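You operate a simulated robot arm through the tools that you are given. There is no shell and no other tool.

The job below is to be done with a simulated robot arm. You get a single attempt, and the scene is never put back.

TASK
Box the helmet whose number matches the big box and smooth its label.
Fine: put the lid on; rub the lid's label with the grey pad block till no bubbles show; put the block back. What is to be rubbed or washed off counts as gone when no trace of it is left.

Only the result counts: the job must be done as asked and must still hold three seconds after the hand-in. Knocking over, shifting, dropping, spilling or breaking anything else fails it. A push-on lid holds only when it is set on centred and level and pressed home; a screw cap is set on level and turned clockwise until tight.

THE ROBOT
A 6-joint arm with a two-finger parallel gripper, fixed in place. Base frame: the origin is on the floor under the middle of its stand, x ahead of it, y to its left, z up; the work surface is at about z = 800. Units: mm, degrees, N and s.
It reaches about 1313 mm from its shoulder. Its first joint turns from -166.0 to 166.0 degrees. Payload 3.43 kg.
The tool frame sits at the grasp point between the pads (the TCP): z along the fingers, y along the line on which they close. The tips reach 34 mm beyond it. Largest opening 128 mm; finger width 24, thickness 12; the body of the gripper, 48 by 130 mm, starts 96 mm behind the TCP.
Orientation is that of the tool frame in the base frame, as [roll, pitch, yaw] about the fixed x, y, z axes, in that order (R = Rz(yaw) Ry(pitch) Rx(roll)). With the fingers straight down and closing along the base's y, the tool's x points along the base's -x, its y along +y and its z along -z.

THE INTERFACE
- The arm moves only by the tool send_rows. Its argument "rows" is text: rows parted by semicolons, each of 7 numbers parted by spaces: the shift along the base's x, y, z in units of 500 mm (1.0 is 500 mm), then the turn, a rotation vector about the base's x, y, z in units of 180 degrees (1.0 is 180 degrees), then the gripper command, from -1 (shut) to 1 (fully open), values between in proportion. In form: tx ty tz ax ay az fingers; .... A call has 1 to 20 rows; each row is the pose to reach, as a shift and turn from the pose commanded when the call began. A call with a number of a shift or a turn outside -1 to 1 is refused whole. A row lasts 0.2 s, in which the tool goes at most 50 mm and 8.6 degrees; a call with a longer step from one row to the next is refused whole, and so is a gripper value outside its range. A pose out of reach is approached as far as the arm can. The call stops where the force on the tool passes 40 N (or 10 N more than at its start, if that is more) or the arm is blocked; 0.2 s more then pass. Each finger travels about 153 mm/s and halts on what it meets, pressing with about 31 N; the grip force reading is that of the motor and also rises with nothing between the fingers. The clock runs only during rows and for 0.2 s after the last one: add rows that repeat a pose to give the fingers time. It gives the time, the measured TCP pose, the force on the tool (base axes), the opening and the grip force at its end, in the units of the frame above (readings bear some noise), with the torque about the TCP (base axes, N m) and any sound that the robot's microphone picked up, and new pictures: "views" is both (left out), scene, wrist or none.
- Cameras (640 x 400 px; columns grow to the right, rows downward): "scene" is fixed at [218.1, 498.2, 1597.8]; the picture's right is [-0.60, -0.80, 0.00], its down [-0.54, 0.41, -0.74] and it looks along [0.59, -0.44, -0.68] (base axes); focal length 329 px, centre (320, 200). "wrist" rides on the gripper at [76, -11, -160] in the tool frame; the picture's right is [0.15, 0.99, 0.00], its down [-0.88, 0.13, -0.46] and it looks along [-0.45, 0.07, 0.89] (tool axes); focal length 234 px, centre (320, 200). There is no depth. A picture from a camera that has moved, and an enlarged one, comes with that camera's place and axes in the base frame and with its lens.
- close_up(camera, box): a new picture of the part [left, top, right, bottom] of that camera's present view, enlarged. No time passes.
- hand_in(): hands the job in; it is judged then, once.

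Nothing tells you positions but the pictures and the camera data. Unless the task says otherwise, let go and move clear before handing in.

The tools are called as name(argument=value, ...) on one line, values as JSON. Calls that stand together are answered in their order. send_rows: Moves the arm, as the interface text tells. Its arguments: {"type":"object","properties":{"rows":{"type":"string"},"views":{"type":"string","enum":["both","scene","wrist","none"]}},"required":["rows"]} The other tools are called the same way: close_up (camera, box) takes an enlarged picture of a part of a camera's view; hand_in () hands the job in.

At the start:

```text
t: 0.0
tool_pos: [678.1, -347.7, 1118.7]
tool_rot: [-180.0, 0.0, -179.9]
ft_force: [0.2, -0.4, 0.8]
torque: [0.01, 0.04, 0.0]
width: 128.0
gripper_force: 0.0
```

scene: 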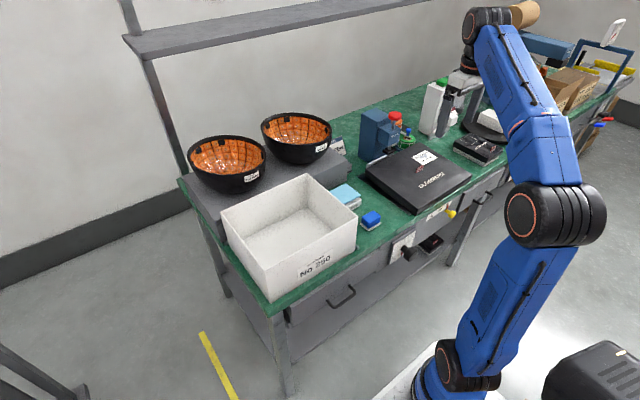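
wrist: 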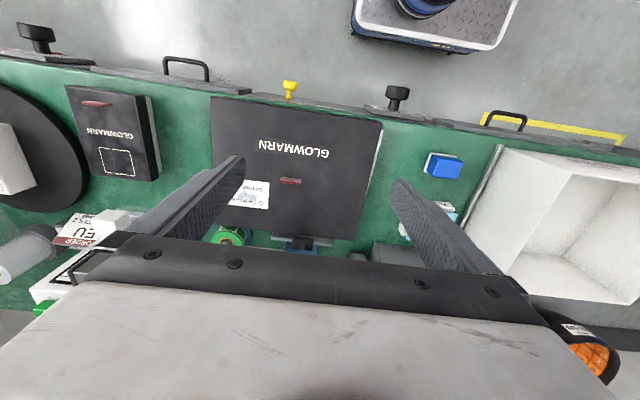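

I see an open white box marked "NO 250", two bowl-like helmets on a grey shelf, a black lid-like "GLOWMARN" item and some small blocks. I'll take close-ups to read numbers and find the lid, label and pad.

close_up(camera="scene", box=[170, 90, 370, 215])

close_up(camera="scene", box=[220, 170, 400, 310])

close_up(camera="scene", box=[340, 70, 520, 230])

close_up(camera="wrist", box=[40, 70, 400, 260])

close_up(camera="wrist", box=[380, 90, 640, 390])

close_up(camera="scene", box=[480, 0, 640, 150])

```text
3.20 times, centred on (270, 152) of scene
camera zoom: at [218.1, 498.2, 1597.8], right [-0.6, -0.8, 0.0], down [-0.54, 0.41, -0.74], along [0.59, -0.44, -0.68], focal length 1053 px, centre (480, 352)
```

zoom: 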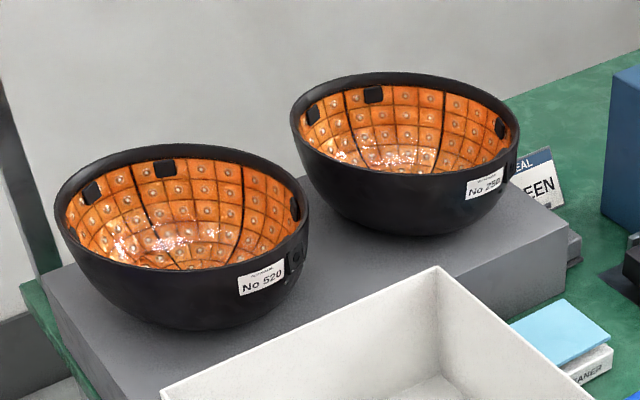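

```text
2.86 times, centred on (310, 240) of scene
camera zoom: at [218.1, 498.2, 1597.8], right [-0.6, -0.8, 0.0], down [-0.54, 0.41, -0.74], along [0.59, -0.44, -0.68], focal length 940 px, centre (349, 86)
```

zoom: 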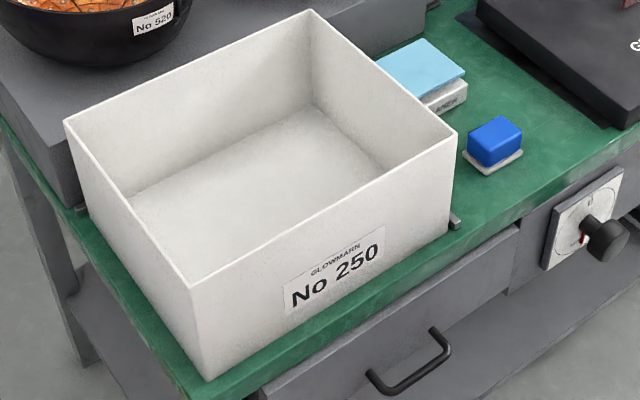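

```text
2.50 times, centred on (430, 150) of scene
camera zoom: at [218.1, 498.2, 1597.8], right [-0.6, -0.8, 0.0], down [-0.54, 0.41, -0.74], along [0.59, -0.44, -0.68], focal length 822 px, centre (45, 325)
```

zoom: 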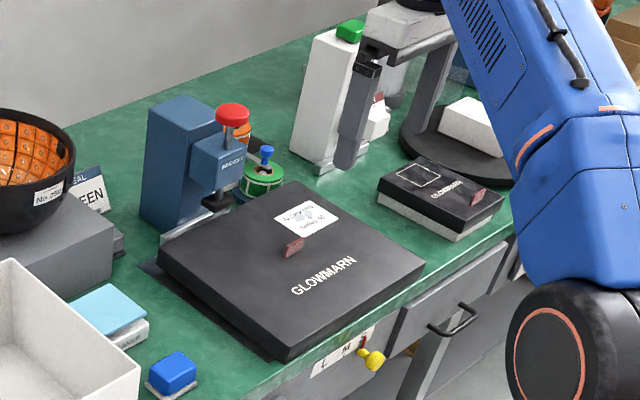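

```text
1.78 times, centred on (220, 165) of wrist
camera zoom: at [600.7, -360.1, 1277.8], right [-0.15, 0.99, 0.0], down [0.88, 0.13, 0.46], along [0.45, 0.07, -0.89], focal length 416 px, centre (498, 262)
```

zoom: 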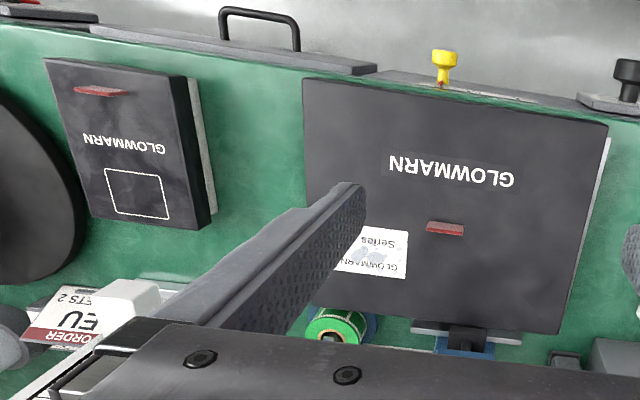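

```text
1.33 times, centred on (510, 240) of wrist
camera zoom: at [600.7, -360.1, 1277.8], right [-0.15, 0.99, 0.0], down [0.88, 0.13, 0.46], along [0.45, 0.07, -0.89], focal length 312 px, centre (67, 147)
```

zoom: 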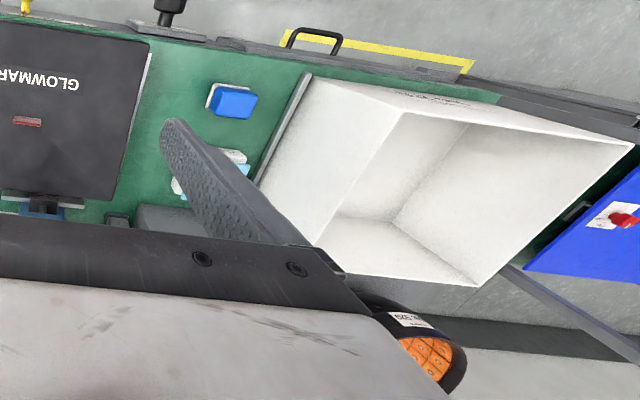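

```text
2.67 times, centred on (560, 75) of scene
camera zoom: at [218.1, 498.2, 1597.8], right [-0.6, -0.8, 0.0], down [-0.54, 0.41, -0.74], along [0.59, -0.44, -0.68], focal length 877 px, centre (-320, 533)
```

zoom: 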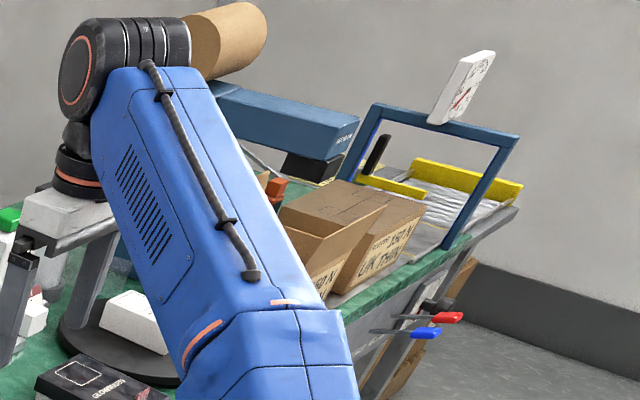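

The left helmet reads "No 520" and the right one looks like "No 250". I'll zoom further to confirm this and see the lid, label and blocks.

close_up(camera="scene", box=[300, 130, 350, 165])

close_up(camera="scene", box=[320, 175, 400, 240])

close_up(camera="scene", box=[350, 130, 480, 225])

close_up(camera="wrist", box=[360, 130, 520, 250])

close_up(camera="scene", box=[390, 190, 480, 260])

close_up(camera="scene", box=[215, 225, 295, 305])

```text
11.43 times, centred on (325, 148) of scene
camera zoom: at [218.1, 498.2, 1597.8], right [-0.6, -0.8, 0.0], down [-0.54, 0.41, -0.74], along [0.59, -0.44, -0.68], focal length 3760 px, centre (263, 800)
```

zoom: 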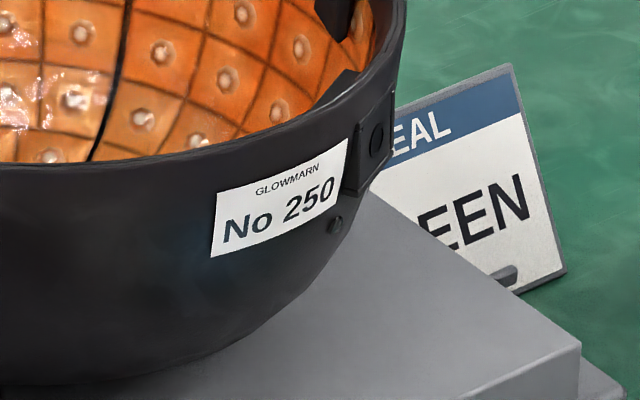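

```text
6.15 times, centred on (360, 208) of scene
camera zoom: at [218.1, 498.2, 1597.8], right [-0.6, -0.8, 0.0], down [-0.54, 0.41, -0.74], along [0.59, -0.44, -0.68], focal length 2024 px, centre (74, 154)
```

zoom: 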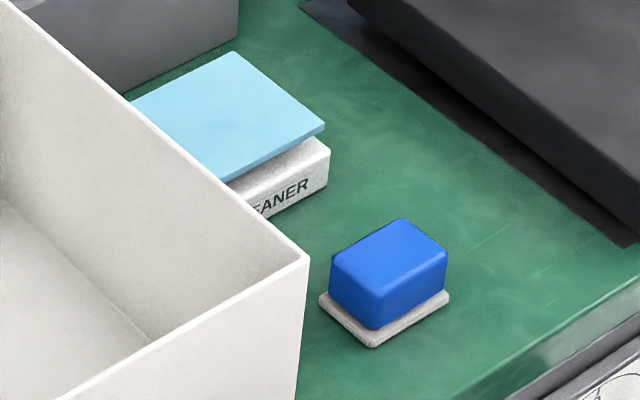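

```text
4.21 times, centred on (415, 178) of scene
camera zoom: at [218.1, 498.2, 1597.8], right [-0.6, -0.8, 0.0], down [-0.54, 0.41, -0.74], along [0.59, -0.44, -0.68], focal length 1385 px, centre (-80, 295)
```

zoom: 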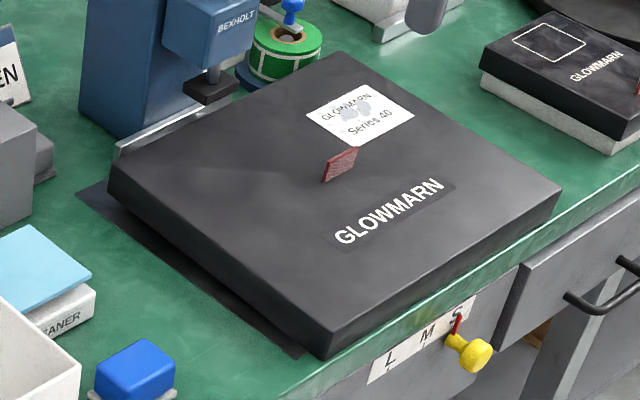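

```text
3.33 times, centred on (440, 190) of wrist
camera zoom: at [600.7, -360.1, 1277.8], right [-0.15, 0.99, 0.0], down [0.88, 0.13, 0.46], along [0.45, 0.07, -0.89], focal length 781 px, centre (-80, 233)
```

zoom: 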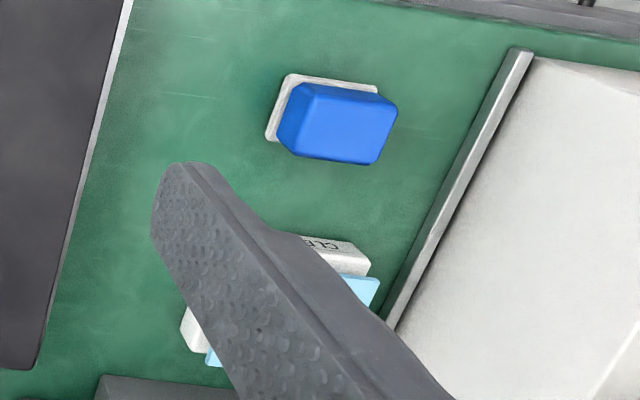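

```text
5.71 times, centred on (435, 225) of scene
camera zoom: at [218.1, 498.2, 1597.8], right [-0.6, -0.8, 0.0], down [-0.54, 0.41, -0.74], along [0.59, -0.44, -0.68], focal length 1880 px, centre (-337, 57)
```

zoom: 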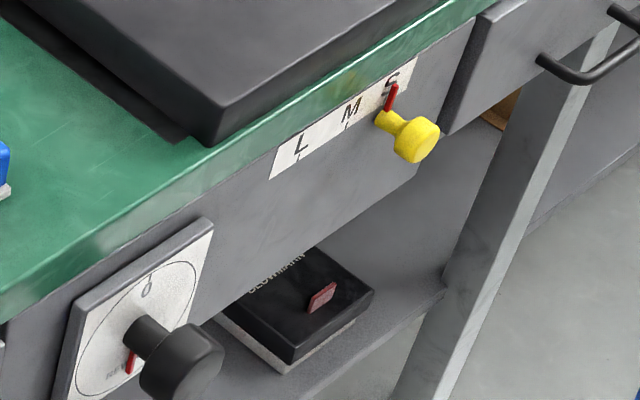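

```text
5.00 times, centred on (255, 265) of scene
camera zoom: at [218.1, 498.2, 1597.8], right [-0.6, -0.8, 0.0], down [-0.54, 0.41, -0.74], along [0.59, -0.44, -0.68], focal length 1645 px, centre (645, -125)
```

zoom: 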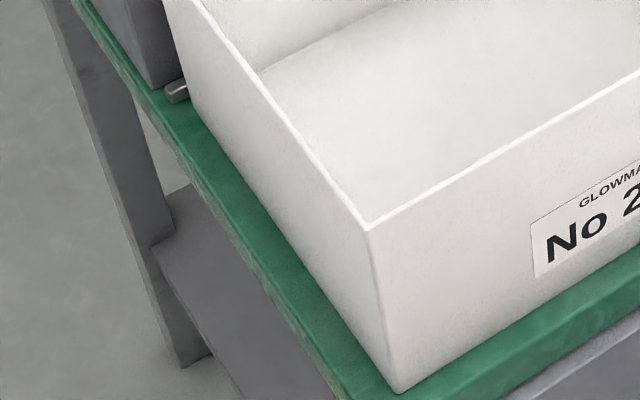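

The box (No 250) sits at about x 668–915, y 30–325, rim z≈944, and its match is the right helmet (No 250), near (1030, −12). The black lid with a red-brown fin is centred near (790, −400), and the blue block with the grey pad is near (717, −88). I'll move the arm up and toward the helmets for a better look.

send_rows(rows="-0.0142 0.0851 0.0256 0 0 0 1; -0.0284 0.1702 0.0512 0 0 0 1; -0.0426 0.2553 0.0768 0 0 0 1; -0.0568 0.3404 0.1024 0 0 0 1; -0.071 0.4255 0.128 0 0 0 1; -0.0852 0.5106 0.1536 0 0 0 1; -0.0994 0.5957 0.1792 0 0 0 1; -0.1136 0.6808 0.2048 0 0 0 1; -0.1278 0.7659 0.2304 0 0 0 1; -0.142 0.851 0.256 0 0 0 1; -0.142 0.851 0.256 0 0 0 1", views="both")

```text
t: 2.4
tool_pos: [611.6, 77.0, 1171.6]
tool_rot: [179.9, 0.2, -180.0]
ft_force: [-0.5, 0.6, 0.6]
torque: [-0.01, -0.02, -0.01]
width: 128.0
gripper_force: 0.1
out of reach, approached as far as the arm can: row 5, 6, 7, 8, 9, 10, 11
camera wrist: at [534.2, 63.8, 1330.0], right [-0.15, 0.99, 0.0], down [0.88, 0.13, 0.46], along [0.46, 0.07, -0.89], focal length 234 px, centre (320, 200)
```

scene: 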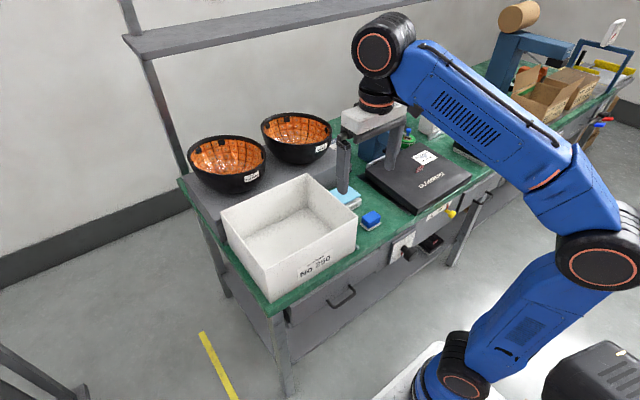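
wrist: 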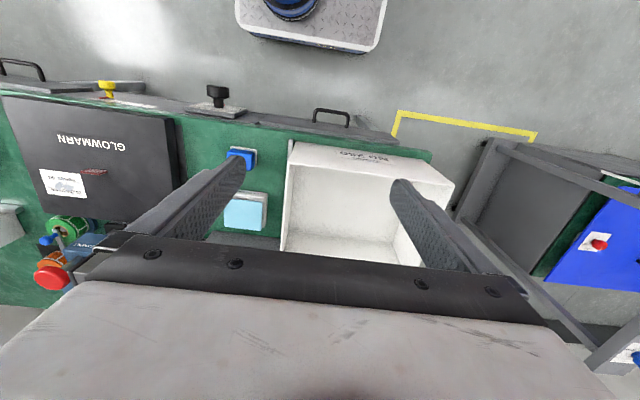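

The arm stopped at about z 1171 instead of my commanded 1247, so there's a height limit here. I'll shift forward in x a little to see how the commanded pose relates to the measured one.

send_rows(rows="0.08 -0.03 0 0 0 0 1; 0.16 -0.06 0 0 0 0 1; 0.24 -0.09 0 0 0 0 1; 0.32 -0.12 0 0 0 0 1", views="wrist")

```text
t: 3.4
tool_pos: [770.1, 15.0, 1167.9]
tool_rot: [179.9, 0.4, 179.9]
ft_force: [-1.0, -0.1, -0.2]
torque: [0.03, -0.12, 0.01]
width: 128.0
gripper_force: 0.0
out of reach, approached as far as the arm can: row 4
camera wrist: at [693.0, 3.1, 1326.1], right [-0.15, 0.99, 0.0], down [0.88, 0.13, 0.46], along [0.46, 0.07, -0.89], focal length 234 px, centre (320, 200)
```

wrist: 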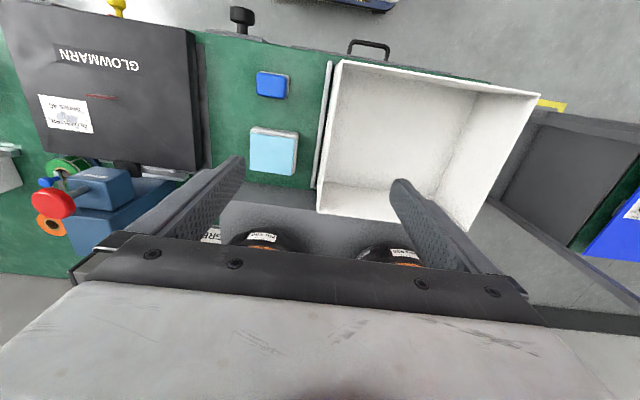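

The commanded pose follows the pose actually reached. Both helmet rims are just coming into view, so I'll move further out to see the right-hand helmet.

send_rows(rows="0.08 -0.01 -0.01 0 0 0 1; 0.16 -0.02 -0.03 0 0 0 1; 0.24 -0.03 -0.05 0 0 0 1; 0.32 -0.04 -0.07 0 0 0 1; 0.32 -0.04 -0.07 0 0 0 1", views="both")

```text
t: 4.6
tool_pos: [928.2, -5.0, 1122.4]
tool_rot: [-180.0, 0.3, -180.0]
ft_force: [0.2, 0.1, 0.4]
torque: [0.05, -0.03, 0.01]
width: 128.1
gripper_force: 0.0
out of reach, approached as far as the arm can: row 2, 3, 4, 5
camera wrist: at [851.1, -17.8, 1279.6], right [-0.15, 0.99, 0.0], down [0.88, 0.13, 0.46], along [0.46, 0.07, -0.89], focal length 234 px, centre (320, 200)
```

scene: 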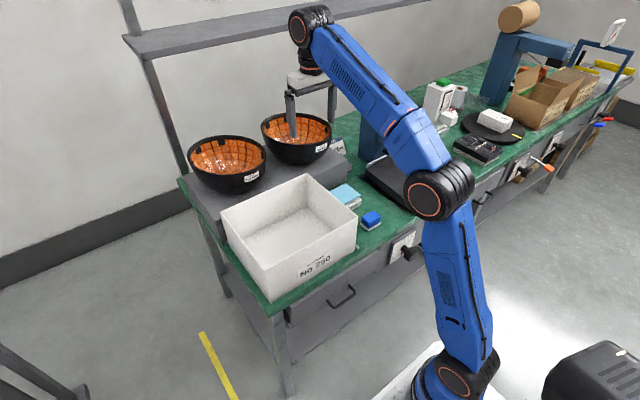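
wrist: 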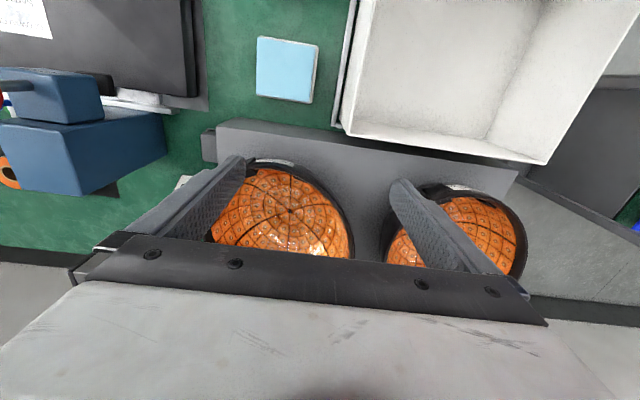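

The arm is now above the shelf and the right helmet sits partly under the gripper. I'll zoom in to measure its rim and the shelf.

close_up(camera="wrist", box=[170, 110, 370, 270])

close_up(camera="wrist", box=[340, 110, 560, 310])

close_up(camera="scene", box=[250, 60, 350, 180])

```text
2.50 times, centred on (270, 190) of wrist
camera zoom: at [851.1, -17.8, 1279.6], right [-0.15, 0.99, 0.0], down [0.88, 0.13, 0.46], along [0.46, 0.07, -0.89], focal length 585 px, centre (445, 225)
```

zoom: 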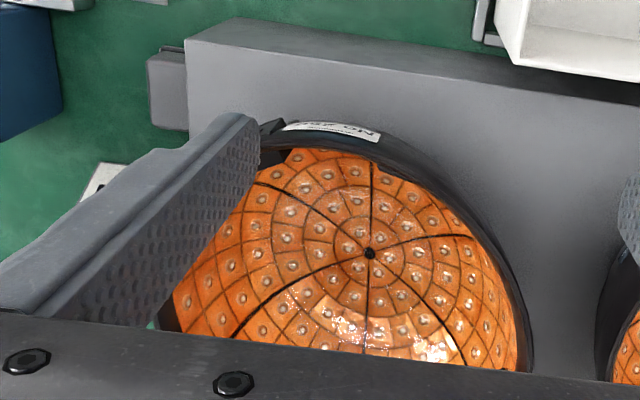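

```text
2.00 times, centred on (450, 210) of wrist
camera zoom: at [851.1, -17.8, 1279.6], right [-0.15, 0.99, 0.0], down [0.88, 0.13, 0.46], along [0.46, 0.07, -0.89], focal length 468 px, centre (60, 180)
```

zoom: 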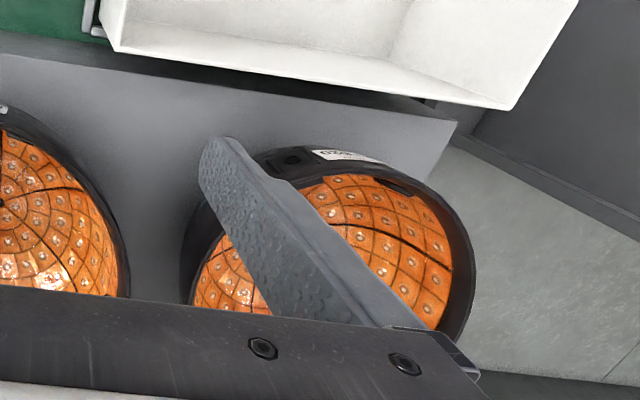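

```text
3.33 times, centred on (300, 120) of scene
camera zoom: at [218.1, 498.2, 1597.8], right [-0.6, -0.8, 0.0], down [-0.54, 0.41, -0.74], along [0.59, -0.44, -0.68], focal length 1097 px, centre (387, 467)
```

zoom: 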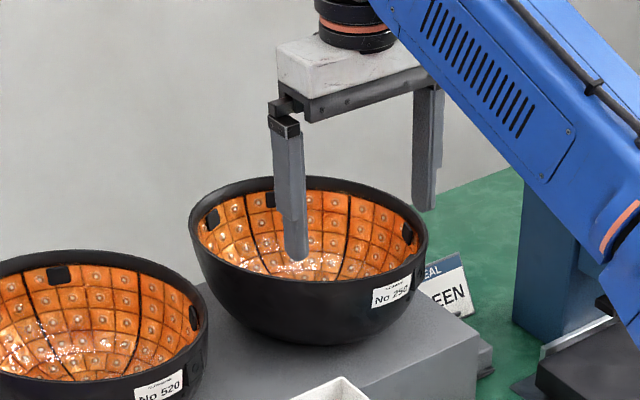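

Shelf top is about z 892, its front at x≈939, and the helmet crown is somewhere around (1065, −40). I'll edge further over it at a safe height to see the whole rim.

send_rows(rows="0.05 -0.02 -0.02 0 0 0 1; 0.1 -0.04 -0.04 0 0 0 1; 0.16 -0.05 -0.05 0 0 0 1; 0.16 -0.05 -0.05 0 0 0 1", views="both")

```text
t: 5.6
tool_pos: [1001.7, -31.4, 1082.6]
tool_rot: [-180.0, 0.3, -180.0]
ft_force: [0.4, -0.3, -0.2]
torque: [-0.01, 0.0, 0.0]
width: 128.2
gripper_force: 0.0
out of reach, approached as far as the arm can: row 2, 3, 4
camera wrist: at [924.1, -43.5, 1241.0], right [-0.15, 0.99, 0.0], down [0.88, 0.13, 0.46], along [0.46, 0.07, -0.89], focal length 234 px, centre (320, 200)
```

scene: 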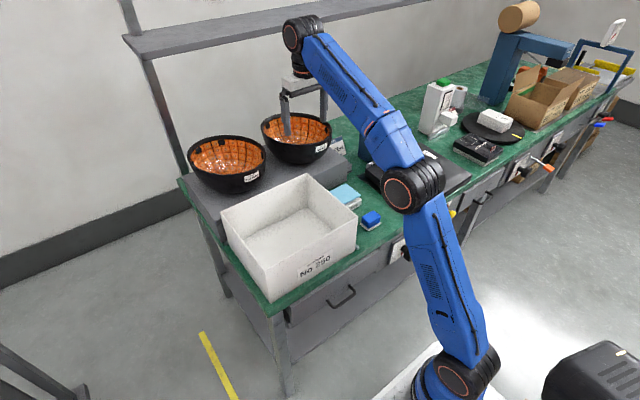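
wrist: 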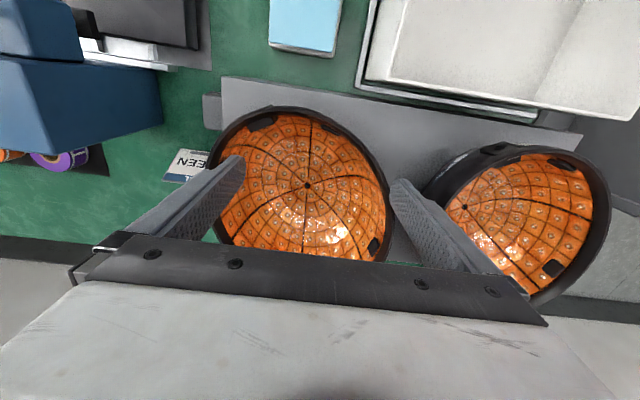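

The full near half of helmet 250 is now visible. I'll zoom in for precise rim geometry.

close_up(camera="wrist", box=[190, 70, 410, 270])

close_up(camera="wrist", box=[420, 110, 640, 320])

close_up(camera="scene", box=[250, 100, 350, 180])

```text
2.00 times, centred on (300, 170) of wrist
camera zoom: at [924.1, -43.5, 1241.0], right [-0.15, 0.99, 0.0], down [0.88, 0.13, 0.46], along [0.46, 0.07, -0.89], focal length 468 px, centre (360, 260)
```

zoom: 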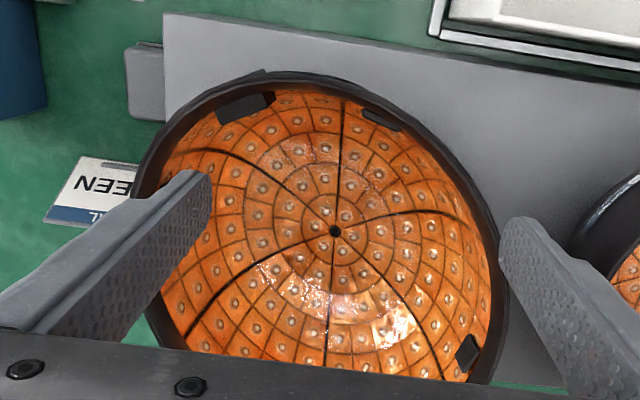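

```text
1.90 times, centred on (530, 215) of wrist
camera zoom: at [924.1, -43.5, 1241.0], right [-0.15, 0.99, 0.0], down [0.88, 0.13, 0.46], along [0.46, 0.07, -0.89], focal length 446 px, centre (-80, 171)
```

zoom: 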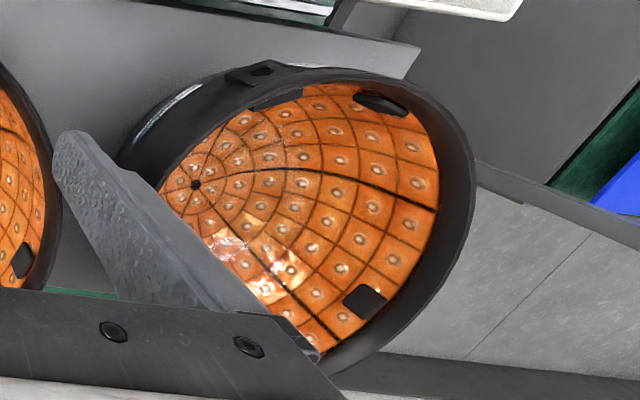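

```text
5.00 times, centred on (300, 140) of scene
camera zoom: at [218.1, 498.2, 1597.8], right [-0.6, -0.8, 0.0], down [-0.54, 0.41, -0.74], along [0.59, -0.44, -0.68], focal length 1645 px, centre (420, 500)
```

zoom: 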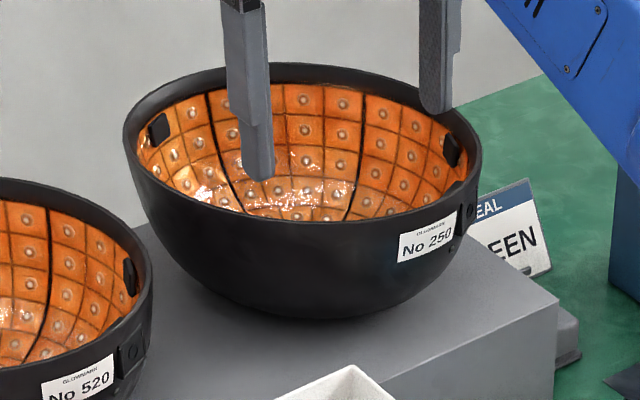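

Helmet 250 looks like an ellipse of about 260×209 mm, centred near (1075, −41), with its long axis about 28° from x. Its rim is at z≈1005. I plan to pinch the wall at its −y side near (1053, −148), so I'll move above that point and narrow the fingers.

send_rows(rows="0.03 -0.08 -0.01 0 0 0 0.5; 0.06 -0.16 -0.025 0 0 0 0; 0.1 -0.24 -0.045 0 0 0 -0.2; 0.1 -0.24 -0.045 0 0 0 -0.2; 0.1 -0.24 -0.045 0 0 0 -0.2", views="both")

```text
t: 6.8
tool_pos: [1041.3, -150.8, 1049.8]
tool_rot: [180.0, 0.1, 179.9]
ft_force: [0.6, 0.2, 0.2]
torque: [-0.02, 0.02, 0.02]
width: 51.2
gripper_force: 0.1
out of reach, approached as far as the arm can: row 1, 2, 3, 4, 5
camera wrist: at [965.1, -163.4, 1209.4], right [-0.15, 0.99, 0.0], down [0.88, 0.13, 0.46], along [0.45, 0.07, -0.89], focal length 234 px, centre (320, 200)
```

scene: 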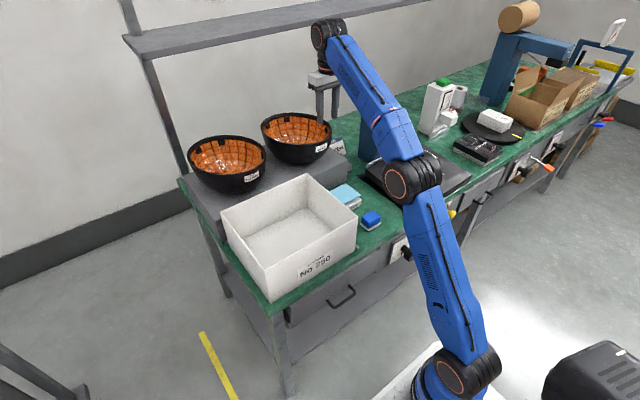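
wrist: 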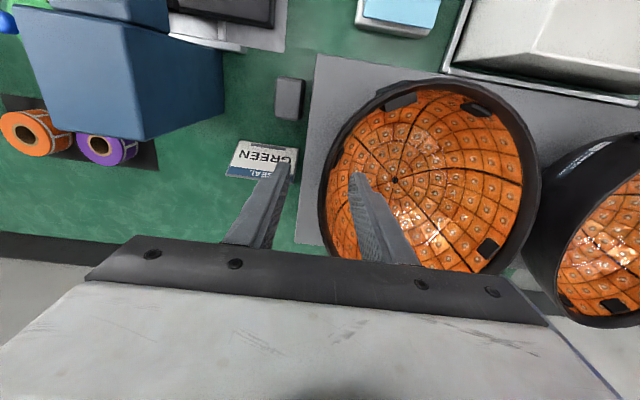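

I'm hovering with the −y rim between the fingers. I'll zoom in to measure where the wall sits relative to the fingers.

close_up(camera="wrist", box=[220, 70, 420, 270])

close_up(camera="scene", box=[250, 60, 350, 180])

close_up(camera="wrist", box=[290, 60, 560, 290])

```text
2.00 times, centred on (320, 170) of wrist
camera zoom: at [965.1, -163.4, 1209.4], right [-0.15, 0.99, 0.0], down [0.88, 0.13, 0.46], along [0.45, 0.07, -0.89], focal length 468 px, centre (320, 260)
```

zoom: 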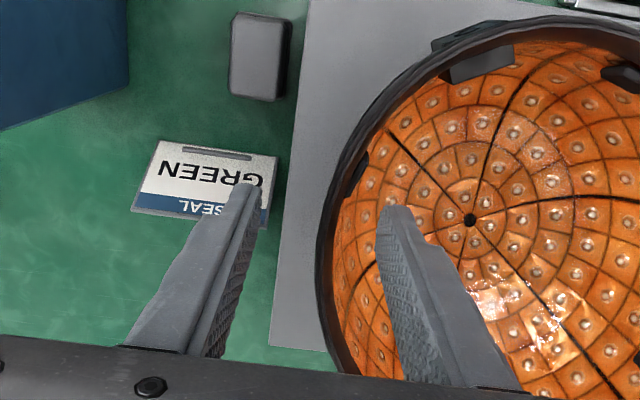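

```text
3.33 times, centred on (300, 120) of scene
camera zoom: at [218.1, 498.2, 1597.8], right [-0.6, -0.8, 0.0], down [-0.54, 0.41, -0.74], along [0.59, -0.44, -0.68], focal length 1097 px, centre (387, 467)
```

zoom: 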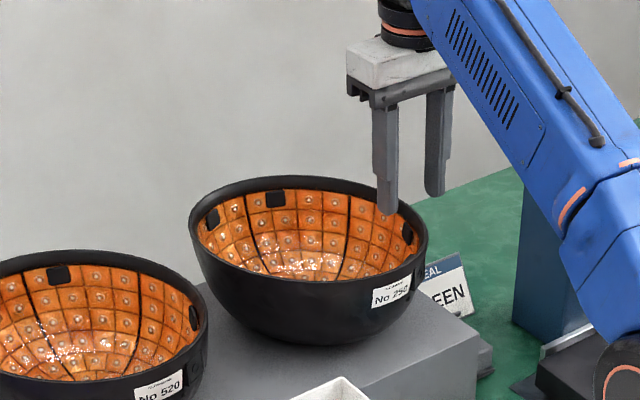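

```text
1.74 times, centred on (425, 175) of wrist
camera zoom: at [965.1, -163.4, 1209.4], right [-0.15, 0.99, 0.0], down [0.88, 0.13, 0.46], along [0.45, 0.07, -0.89], focal length 407 px, centre (137, 244)
```

zoom: 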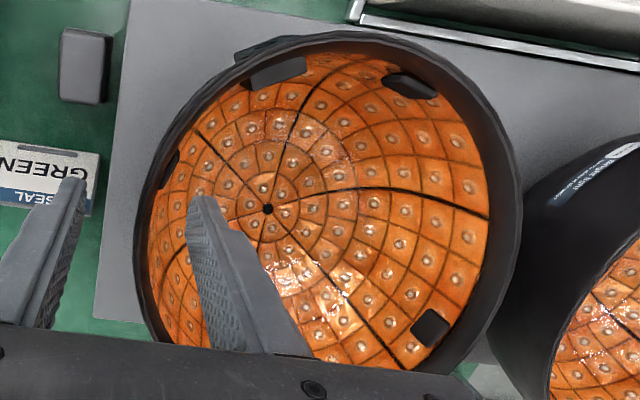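

The rim's −y extreme is at about (1055, −150), with the wall roughly 9 mm thick and centred near y=−145.5. I'll tilt the tool about 12° to follow the wall slope while hovering, then look again.

send_rows(rows="0.0137 -0.0045 -0.01 0.0333 0 0 -0.25; 0.0274 -0.009 -0.02 0.0667 0 0 -0.25; 0.0274 -0.009 -0.02 0.0667 0 0 -0.25; 0.0274 -0.009 -0.02 0.0667 0 0 -0.25", views="both")

```text
t: 7.8
tool_pos: [1052.2, -153.5, 1035.4]
tool_rot: [168.0, 0.3, 180.0]
ft_force: [0.3, 0.7, -0.6]
torque: [0.04, 0.01, 0.0]
width: 48.0
gripper_force: 0.1
out of reach, approached as far as the arm can: row 1, 2, 3, 4
camera wrist: at [975.4, -199.1, 1188.7], right [-0.15, 0.97, 0.21], down [0.88, 0.03, 0.48], along [0.45, 0.25, -0.86], focal length 234 px, centre (320, 200)
```

scene: 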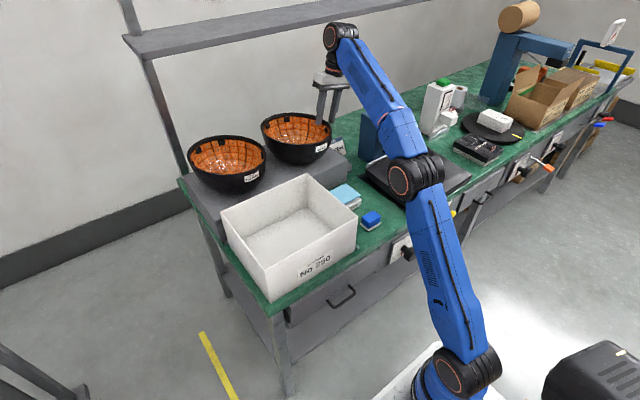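
wrist: 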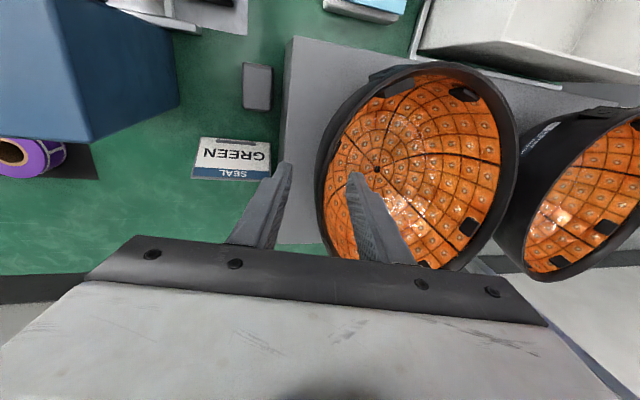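

Tilted correctly, the wall sits between the two fingertips. I'll descend partway along the finger axis and check the clearance on both sides.

send_rows(rows="0.002 0.005 -0.026 0 0 0 -0.25; 0.004 0.01 -0.052 0 0 0 -0.25; 0.004 0.01 -0.052 0 0 0 -0.25", views="both")

close_up(camera="wrist", box=[220, 100, 420, 270])

close_up(camera="scene", box=[270, 60, 370, 180])

```text
t: 8.6
tool_pos: [1053.6, -149.1, 1009.1]
tool_rot: [168.0, -0.1, 179.9]
ft_force: [0.4, -0.5, -0.7]
torque: [-0.03, -0.01, 0.02]
width: 47.8
gripper_force: 0.1
camera wrist: at [978.1, -194.6, 1163.2], right [-0.15, 0.97, 0.21], down [0.88, 0.03, 0.47], along [0.45, 0.25, -0.86], focal length 234 px, centre (320, 200)
```

scene: 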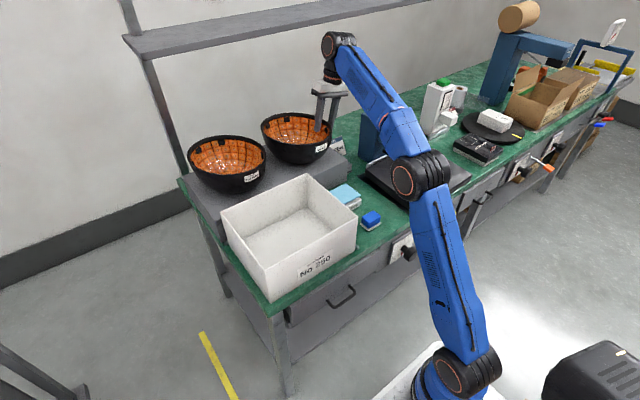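
wrist: 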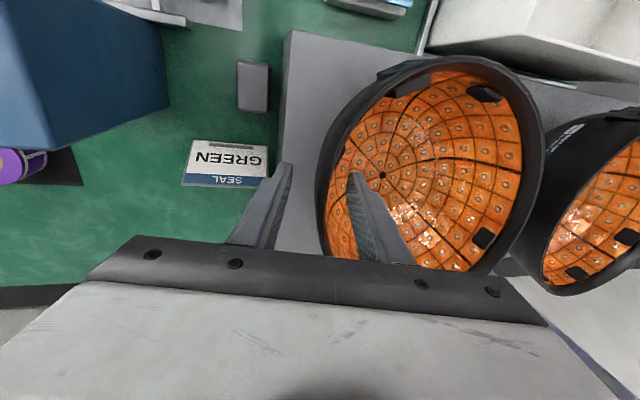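

```text
2.35 times, centred on (320, 185) of wrist
camera zoom: at [978.1, -194.6, 1163.2], right [-0.15, 0.97, 0.21], down [0.88, 0.03, 0.47], along [0.45, 0.25, -0.86], focal length 551 px, centre (320, 235)
```

zoom: 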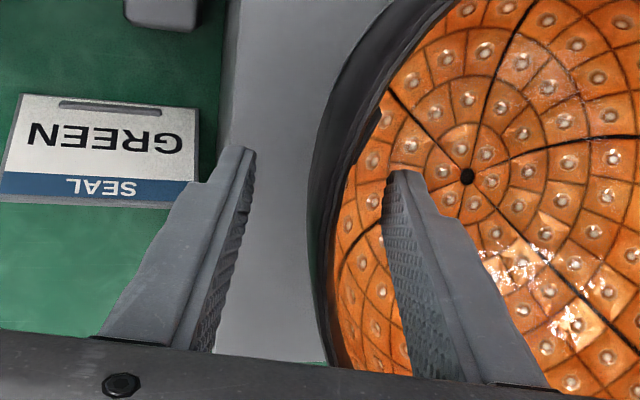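

```text
3.33 times, centred on (320, 120) of scene
camera zoom: at [218.1, 498.2, 1597.8], right [-0.6, -0.8, 0.0], down [-0.54, 0.41, -0.74], along [0.59, -0.44, -0.68], focal length 1097 px, centre (320, 467)
```

zoom: 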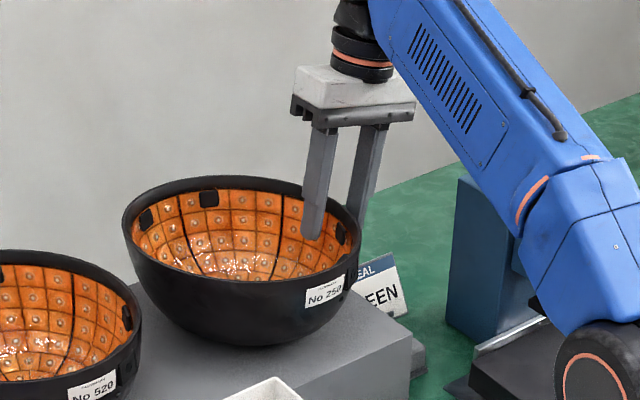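

The wall lies between the fingers, about 2 mm toward +y of centre. I'll correct that, go down about 14 mm more and close.

send_rows(rows="0.0 0.005 -0.015 0 0 0 -0.25; 0.0 0.0095 -0.028 0 0 0 -0.25; 0.0 0.0095 -0.028 0 0 0 -0.25", views="none")

close_up(camera="wrist", box=[220, 100, 420, 270])

```text
t: 9.4
tool_pos: [1054.9, -144.3, 995.6]
tool_rot: [168.0, 0.1, -179.9]
ft_force: [0.7, 0.3, 0.7]
torque: [-0.03, 0.0, 0.01]
width: 48.3
gripper_force: 0.0
```

```text
2.35 times, centred on (320, 185) of wrist
camera zoom: at [978.3, -189.4, 1149.0], right [-0.15, 0.97, 0.21], down [0.88, 0.03, 0.47], along [0.45, 0.25, -0.86], focal length 551 px, centre (320, 235)
```

zoom: 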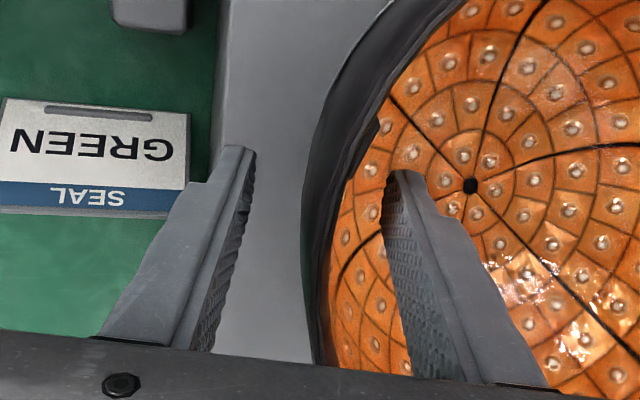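

The wall is centred between the fingers. Closing now.

send_rows(rows="0 0 0 0 0 0 -0.6; 0 0 0 0 0 0 -0.75; 0 0 0 0 0 0 -1; 0 0 0 0 0 0 -1", views="both")

close_up(camera="wrist", box=[220, 100, 420, 270])

close_up(camera="scene", box=[270, 60, 370, 180])

```text
t: 10.4
tool_pos: [1056.6, -144.0, 995.9]
tool_rot: [168.0, 0.1, -180.0]
ft_force: [-0.3, 0.4, 0.0]
torque: [-0.34, 0.03, 0.0]
width: 9.3
gripper_force: 31.6
camera wrist: at [978.7, -189.5, 1148.7], right [-0.15, 0.97, 0.21], down [0.88, 0.03, 0.47], along [0.45, 0.25, -0.86], focal length 234 px, centre (320, 200)
```

scene: 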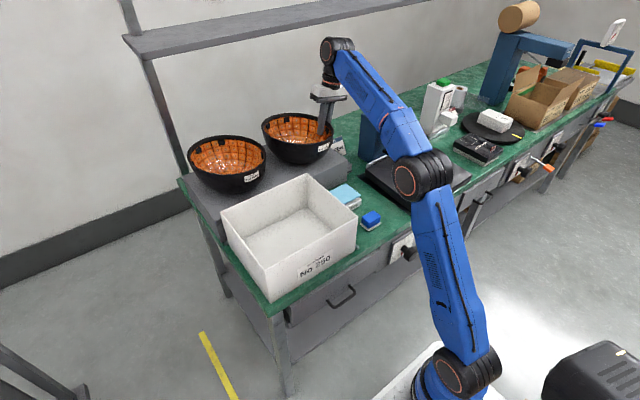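
wrist: 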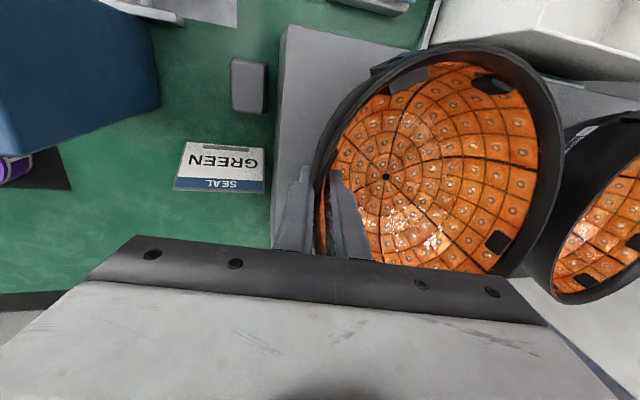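

```text
2.35 times, centred on (320, 185) of wrist
camera zoom: at [978.7, -189.5, 1148.7], right [-0.15, 0.97, 0.21], down [0.88, 0.03, 0.47], along [0.45, 0.25, -0.86], focal length 551 px, centre (320, 235)
```

zoom: 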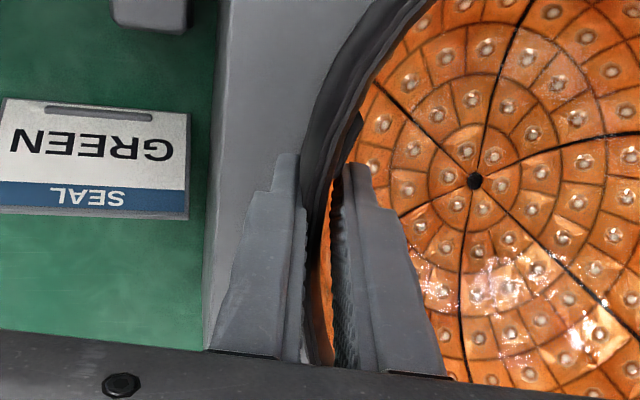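

```text
3.33 times, centred on (320, 120) of scene
camera zoom: at [218.1, 498.2, 1597.8], right [-0.6, -0.8, 0.0], down [-0.54, 0.41, -0.74], along [0.59, -0.44, -0.68], focal length 1097 px, centre (320, 467)
```

zoom: 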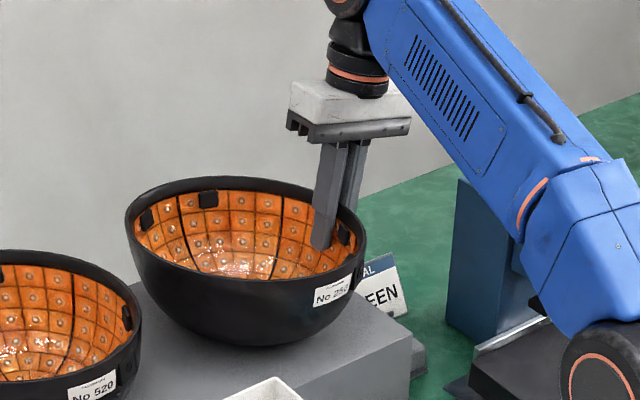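

Gripped with a 9.3 mm width and a small torque; the helmet only shifted slightly. I'll lift a little to read its weight and check for tilting.

send_rows(rows="0 0 0.01 0 0 0 -1; 0 0 0.02 0 0 0 -1; 0 0 0.03 0 0 0 -1; 0 0 0.03 0 0 0 -1", views="both")

close_up(camera="scene", box=[250, 60, 350, 180])

```text
t: 11.4
tool_pos: [1054.8, -142.1, 1011.2]
tool_rot: [168.0, 0.1, 180.0]
ft_force: [0.3, -0.3, -4.5]
torque: [-0.34, 0.05, 0.04]
width: 9.5
gripper_force: 30.8
camera wrist: at [978.8, -188.3, 1163.8], right [-0.15, 0.97, 0.21], down [0.88, 0.03, 0.47], along [0.45, 0.25, -0.86], focal length 234 px, centre (320, 200)
```

scene: 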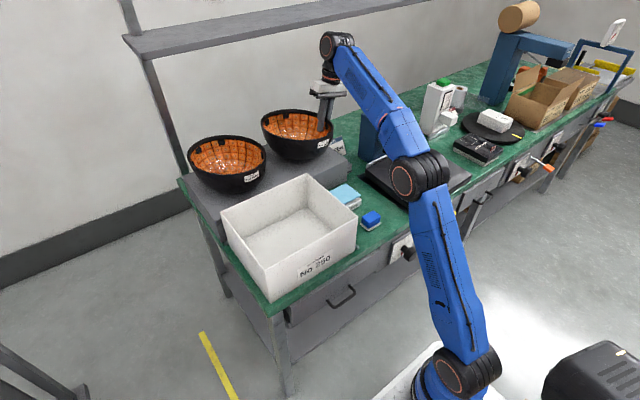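
wrist: 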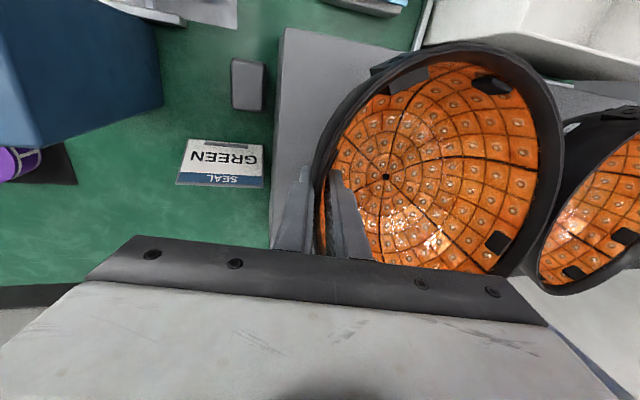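

```text
3.33 times, centred on (300, 120) of scene
camera zoom: at [218.1, 498.2, 1597.8], right [-0.6, -0.8, 0.0], down [-0.54, 0.41, -0.74], along [0.59, -0.44, -0.68], focal length 1097 px, centre (387, 467)
```

zoom: 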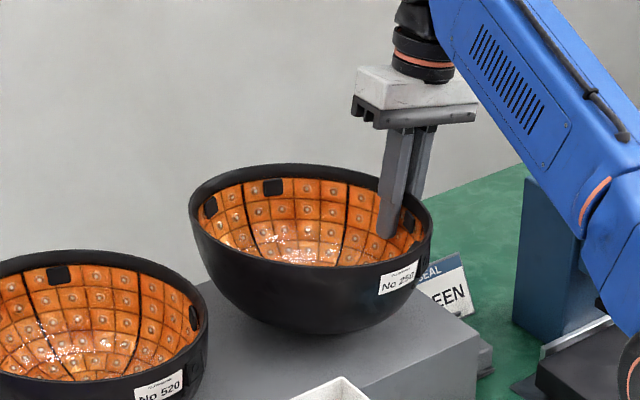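

The helmet weighs about 4.5 N and hangs rigidly in the fingers. I'll raise it while drawing back toward the robot, which keeps me inside the reach limit.

send_rows(rows="-0.004 0 0.02 0 0 0 -1; -0.012 0 0.04 0 0 0 -1; -0.03 0 0.06 0 0 0 -1; -0.06 0 0.08 0 0 0 -1; -0.096 0 0.1 0 0 0 -1; -0.136 0 0.12 0 0 0 -1; -0.18 0 0.138 0 0 0 -1; -0.224 0 0.154 0 0 0 -1; -0.27 0 0.168 0 0 0 -1; -0.27 0 0.168 0 0 0 -1", views="both")

```text
t: 13.6
tool_pos: [919.4, -141.6, 1093.9]
tool_rot: [168.0, 0.0, -180.0]
ft_force: [0.0, -0.8, -3.7]
torque: [-0.34, 0.09, 0.0]
width: 9.6
gripper_force: 30.8
camera wrist: at [843.7, -188.2, 1247.5], right [-0.15, 0.97, 0.21], down [0.88, 0.03, 0.47], along [0.45, 0.25, -0.86], focal length 234 px, centre (320, 200)
```

scene: 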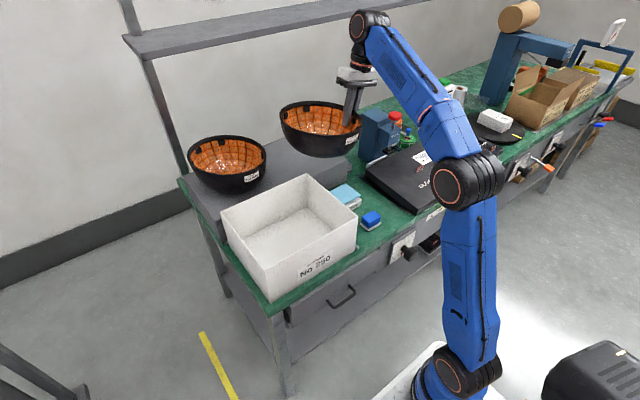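
wrist: 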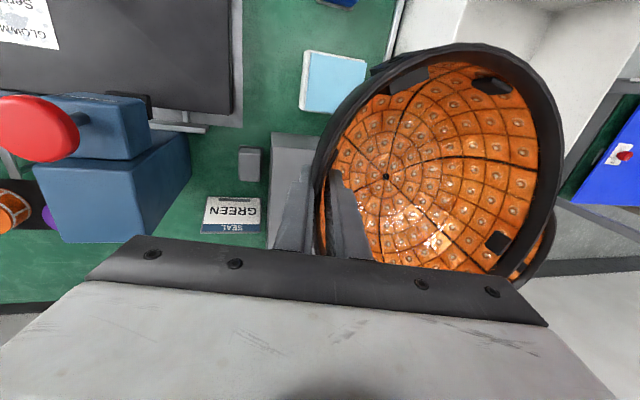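

The helmet is clear and steady. Next I'll carry it over the box while turning it about +50° so its long axis lines up roughly with the box's long side.

send_rows(rows="-0.0124 0.0476 0 0 0 0.0278 -1; -0.0248 0.0952 0 0 0 0.0556 -1; -0.0372 0.1428 0 0 0 0.0833 -1; -0.0496 0.1904 0 0 0 0.1111 -1; -0.062 0.238 0 0 0 0.1389 -1; -0.0744 0.2856 0 0 0 0.1667 -1; -0.0868 0.3332 0 0 0 0.1944 -1; -0.0992 0.3808 0 0 0 0.2222 -1; -0.1116 0.4284 0 0 0 0.25 -1; -0.124 0.476 0 0 0 0.2778 -1; -0.124 0.476 0 0 0 0.2778 -1", views="both")

close_up(camera="scene", box=[200, 60, 420, 310])

```text
t: 16.0
tool_pos: [857.7, 94.2, 1090.8]
tool_rot: [168.2, 0.3, -130.0]
ft_force: [0.3, 0.1, -2.9]
torque: [-0.26, -0.21, 0.02]
width: 9.4
gripper_force: 31.5
out of reach, approached as far as the arm can: row 10
camera wrist: at [841.2, 6.9, 1245.1], right [-0.84, 0.51, 0.2], down [0.54, 0.69, 0.48], along [0.1, 0.51, -0.86], focal length 234 px, centre (320, 200)
```

scene: 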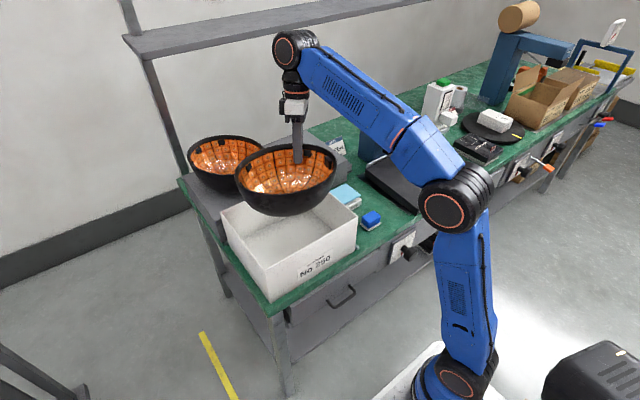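
wrist: 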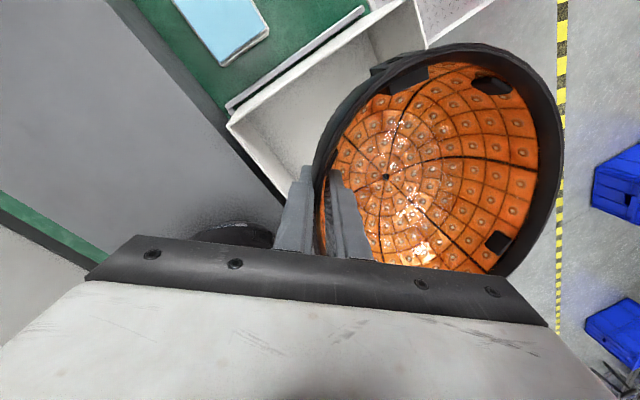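

```text
1.60 times, centred on (310, 185) of scene
camera zoom: at [218.1, 498.2, 1597.8], right [-0.6, -0.8, 0.0], down [-0.54, 0.41, -0.74], along [0.59, -0.44, -0.68], focal length 526 px, centre (336, 224)
```

zoom: 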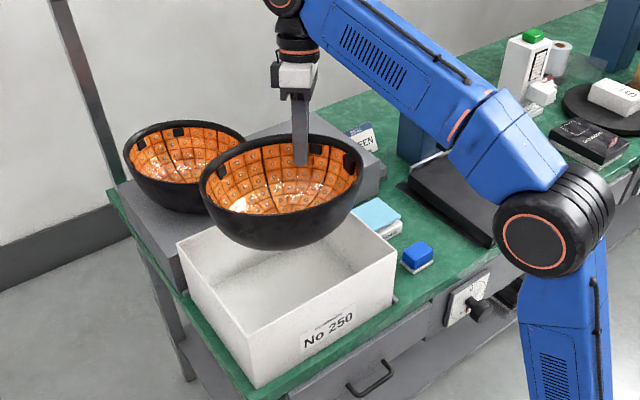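

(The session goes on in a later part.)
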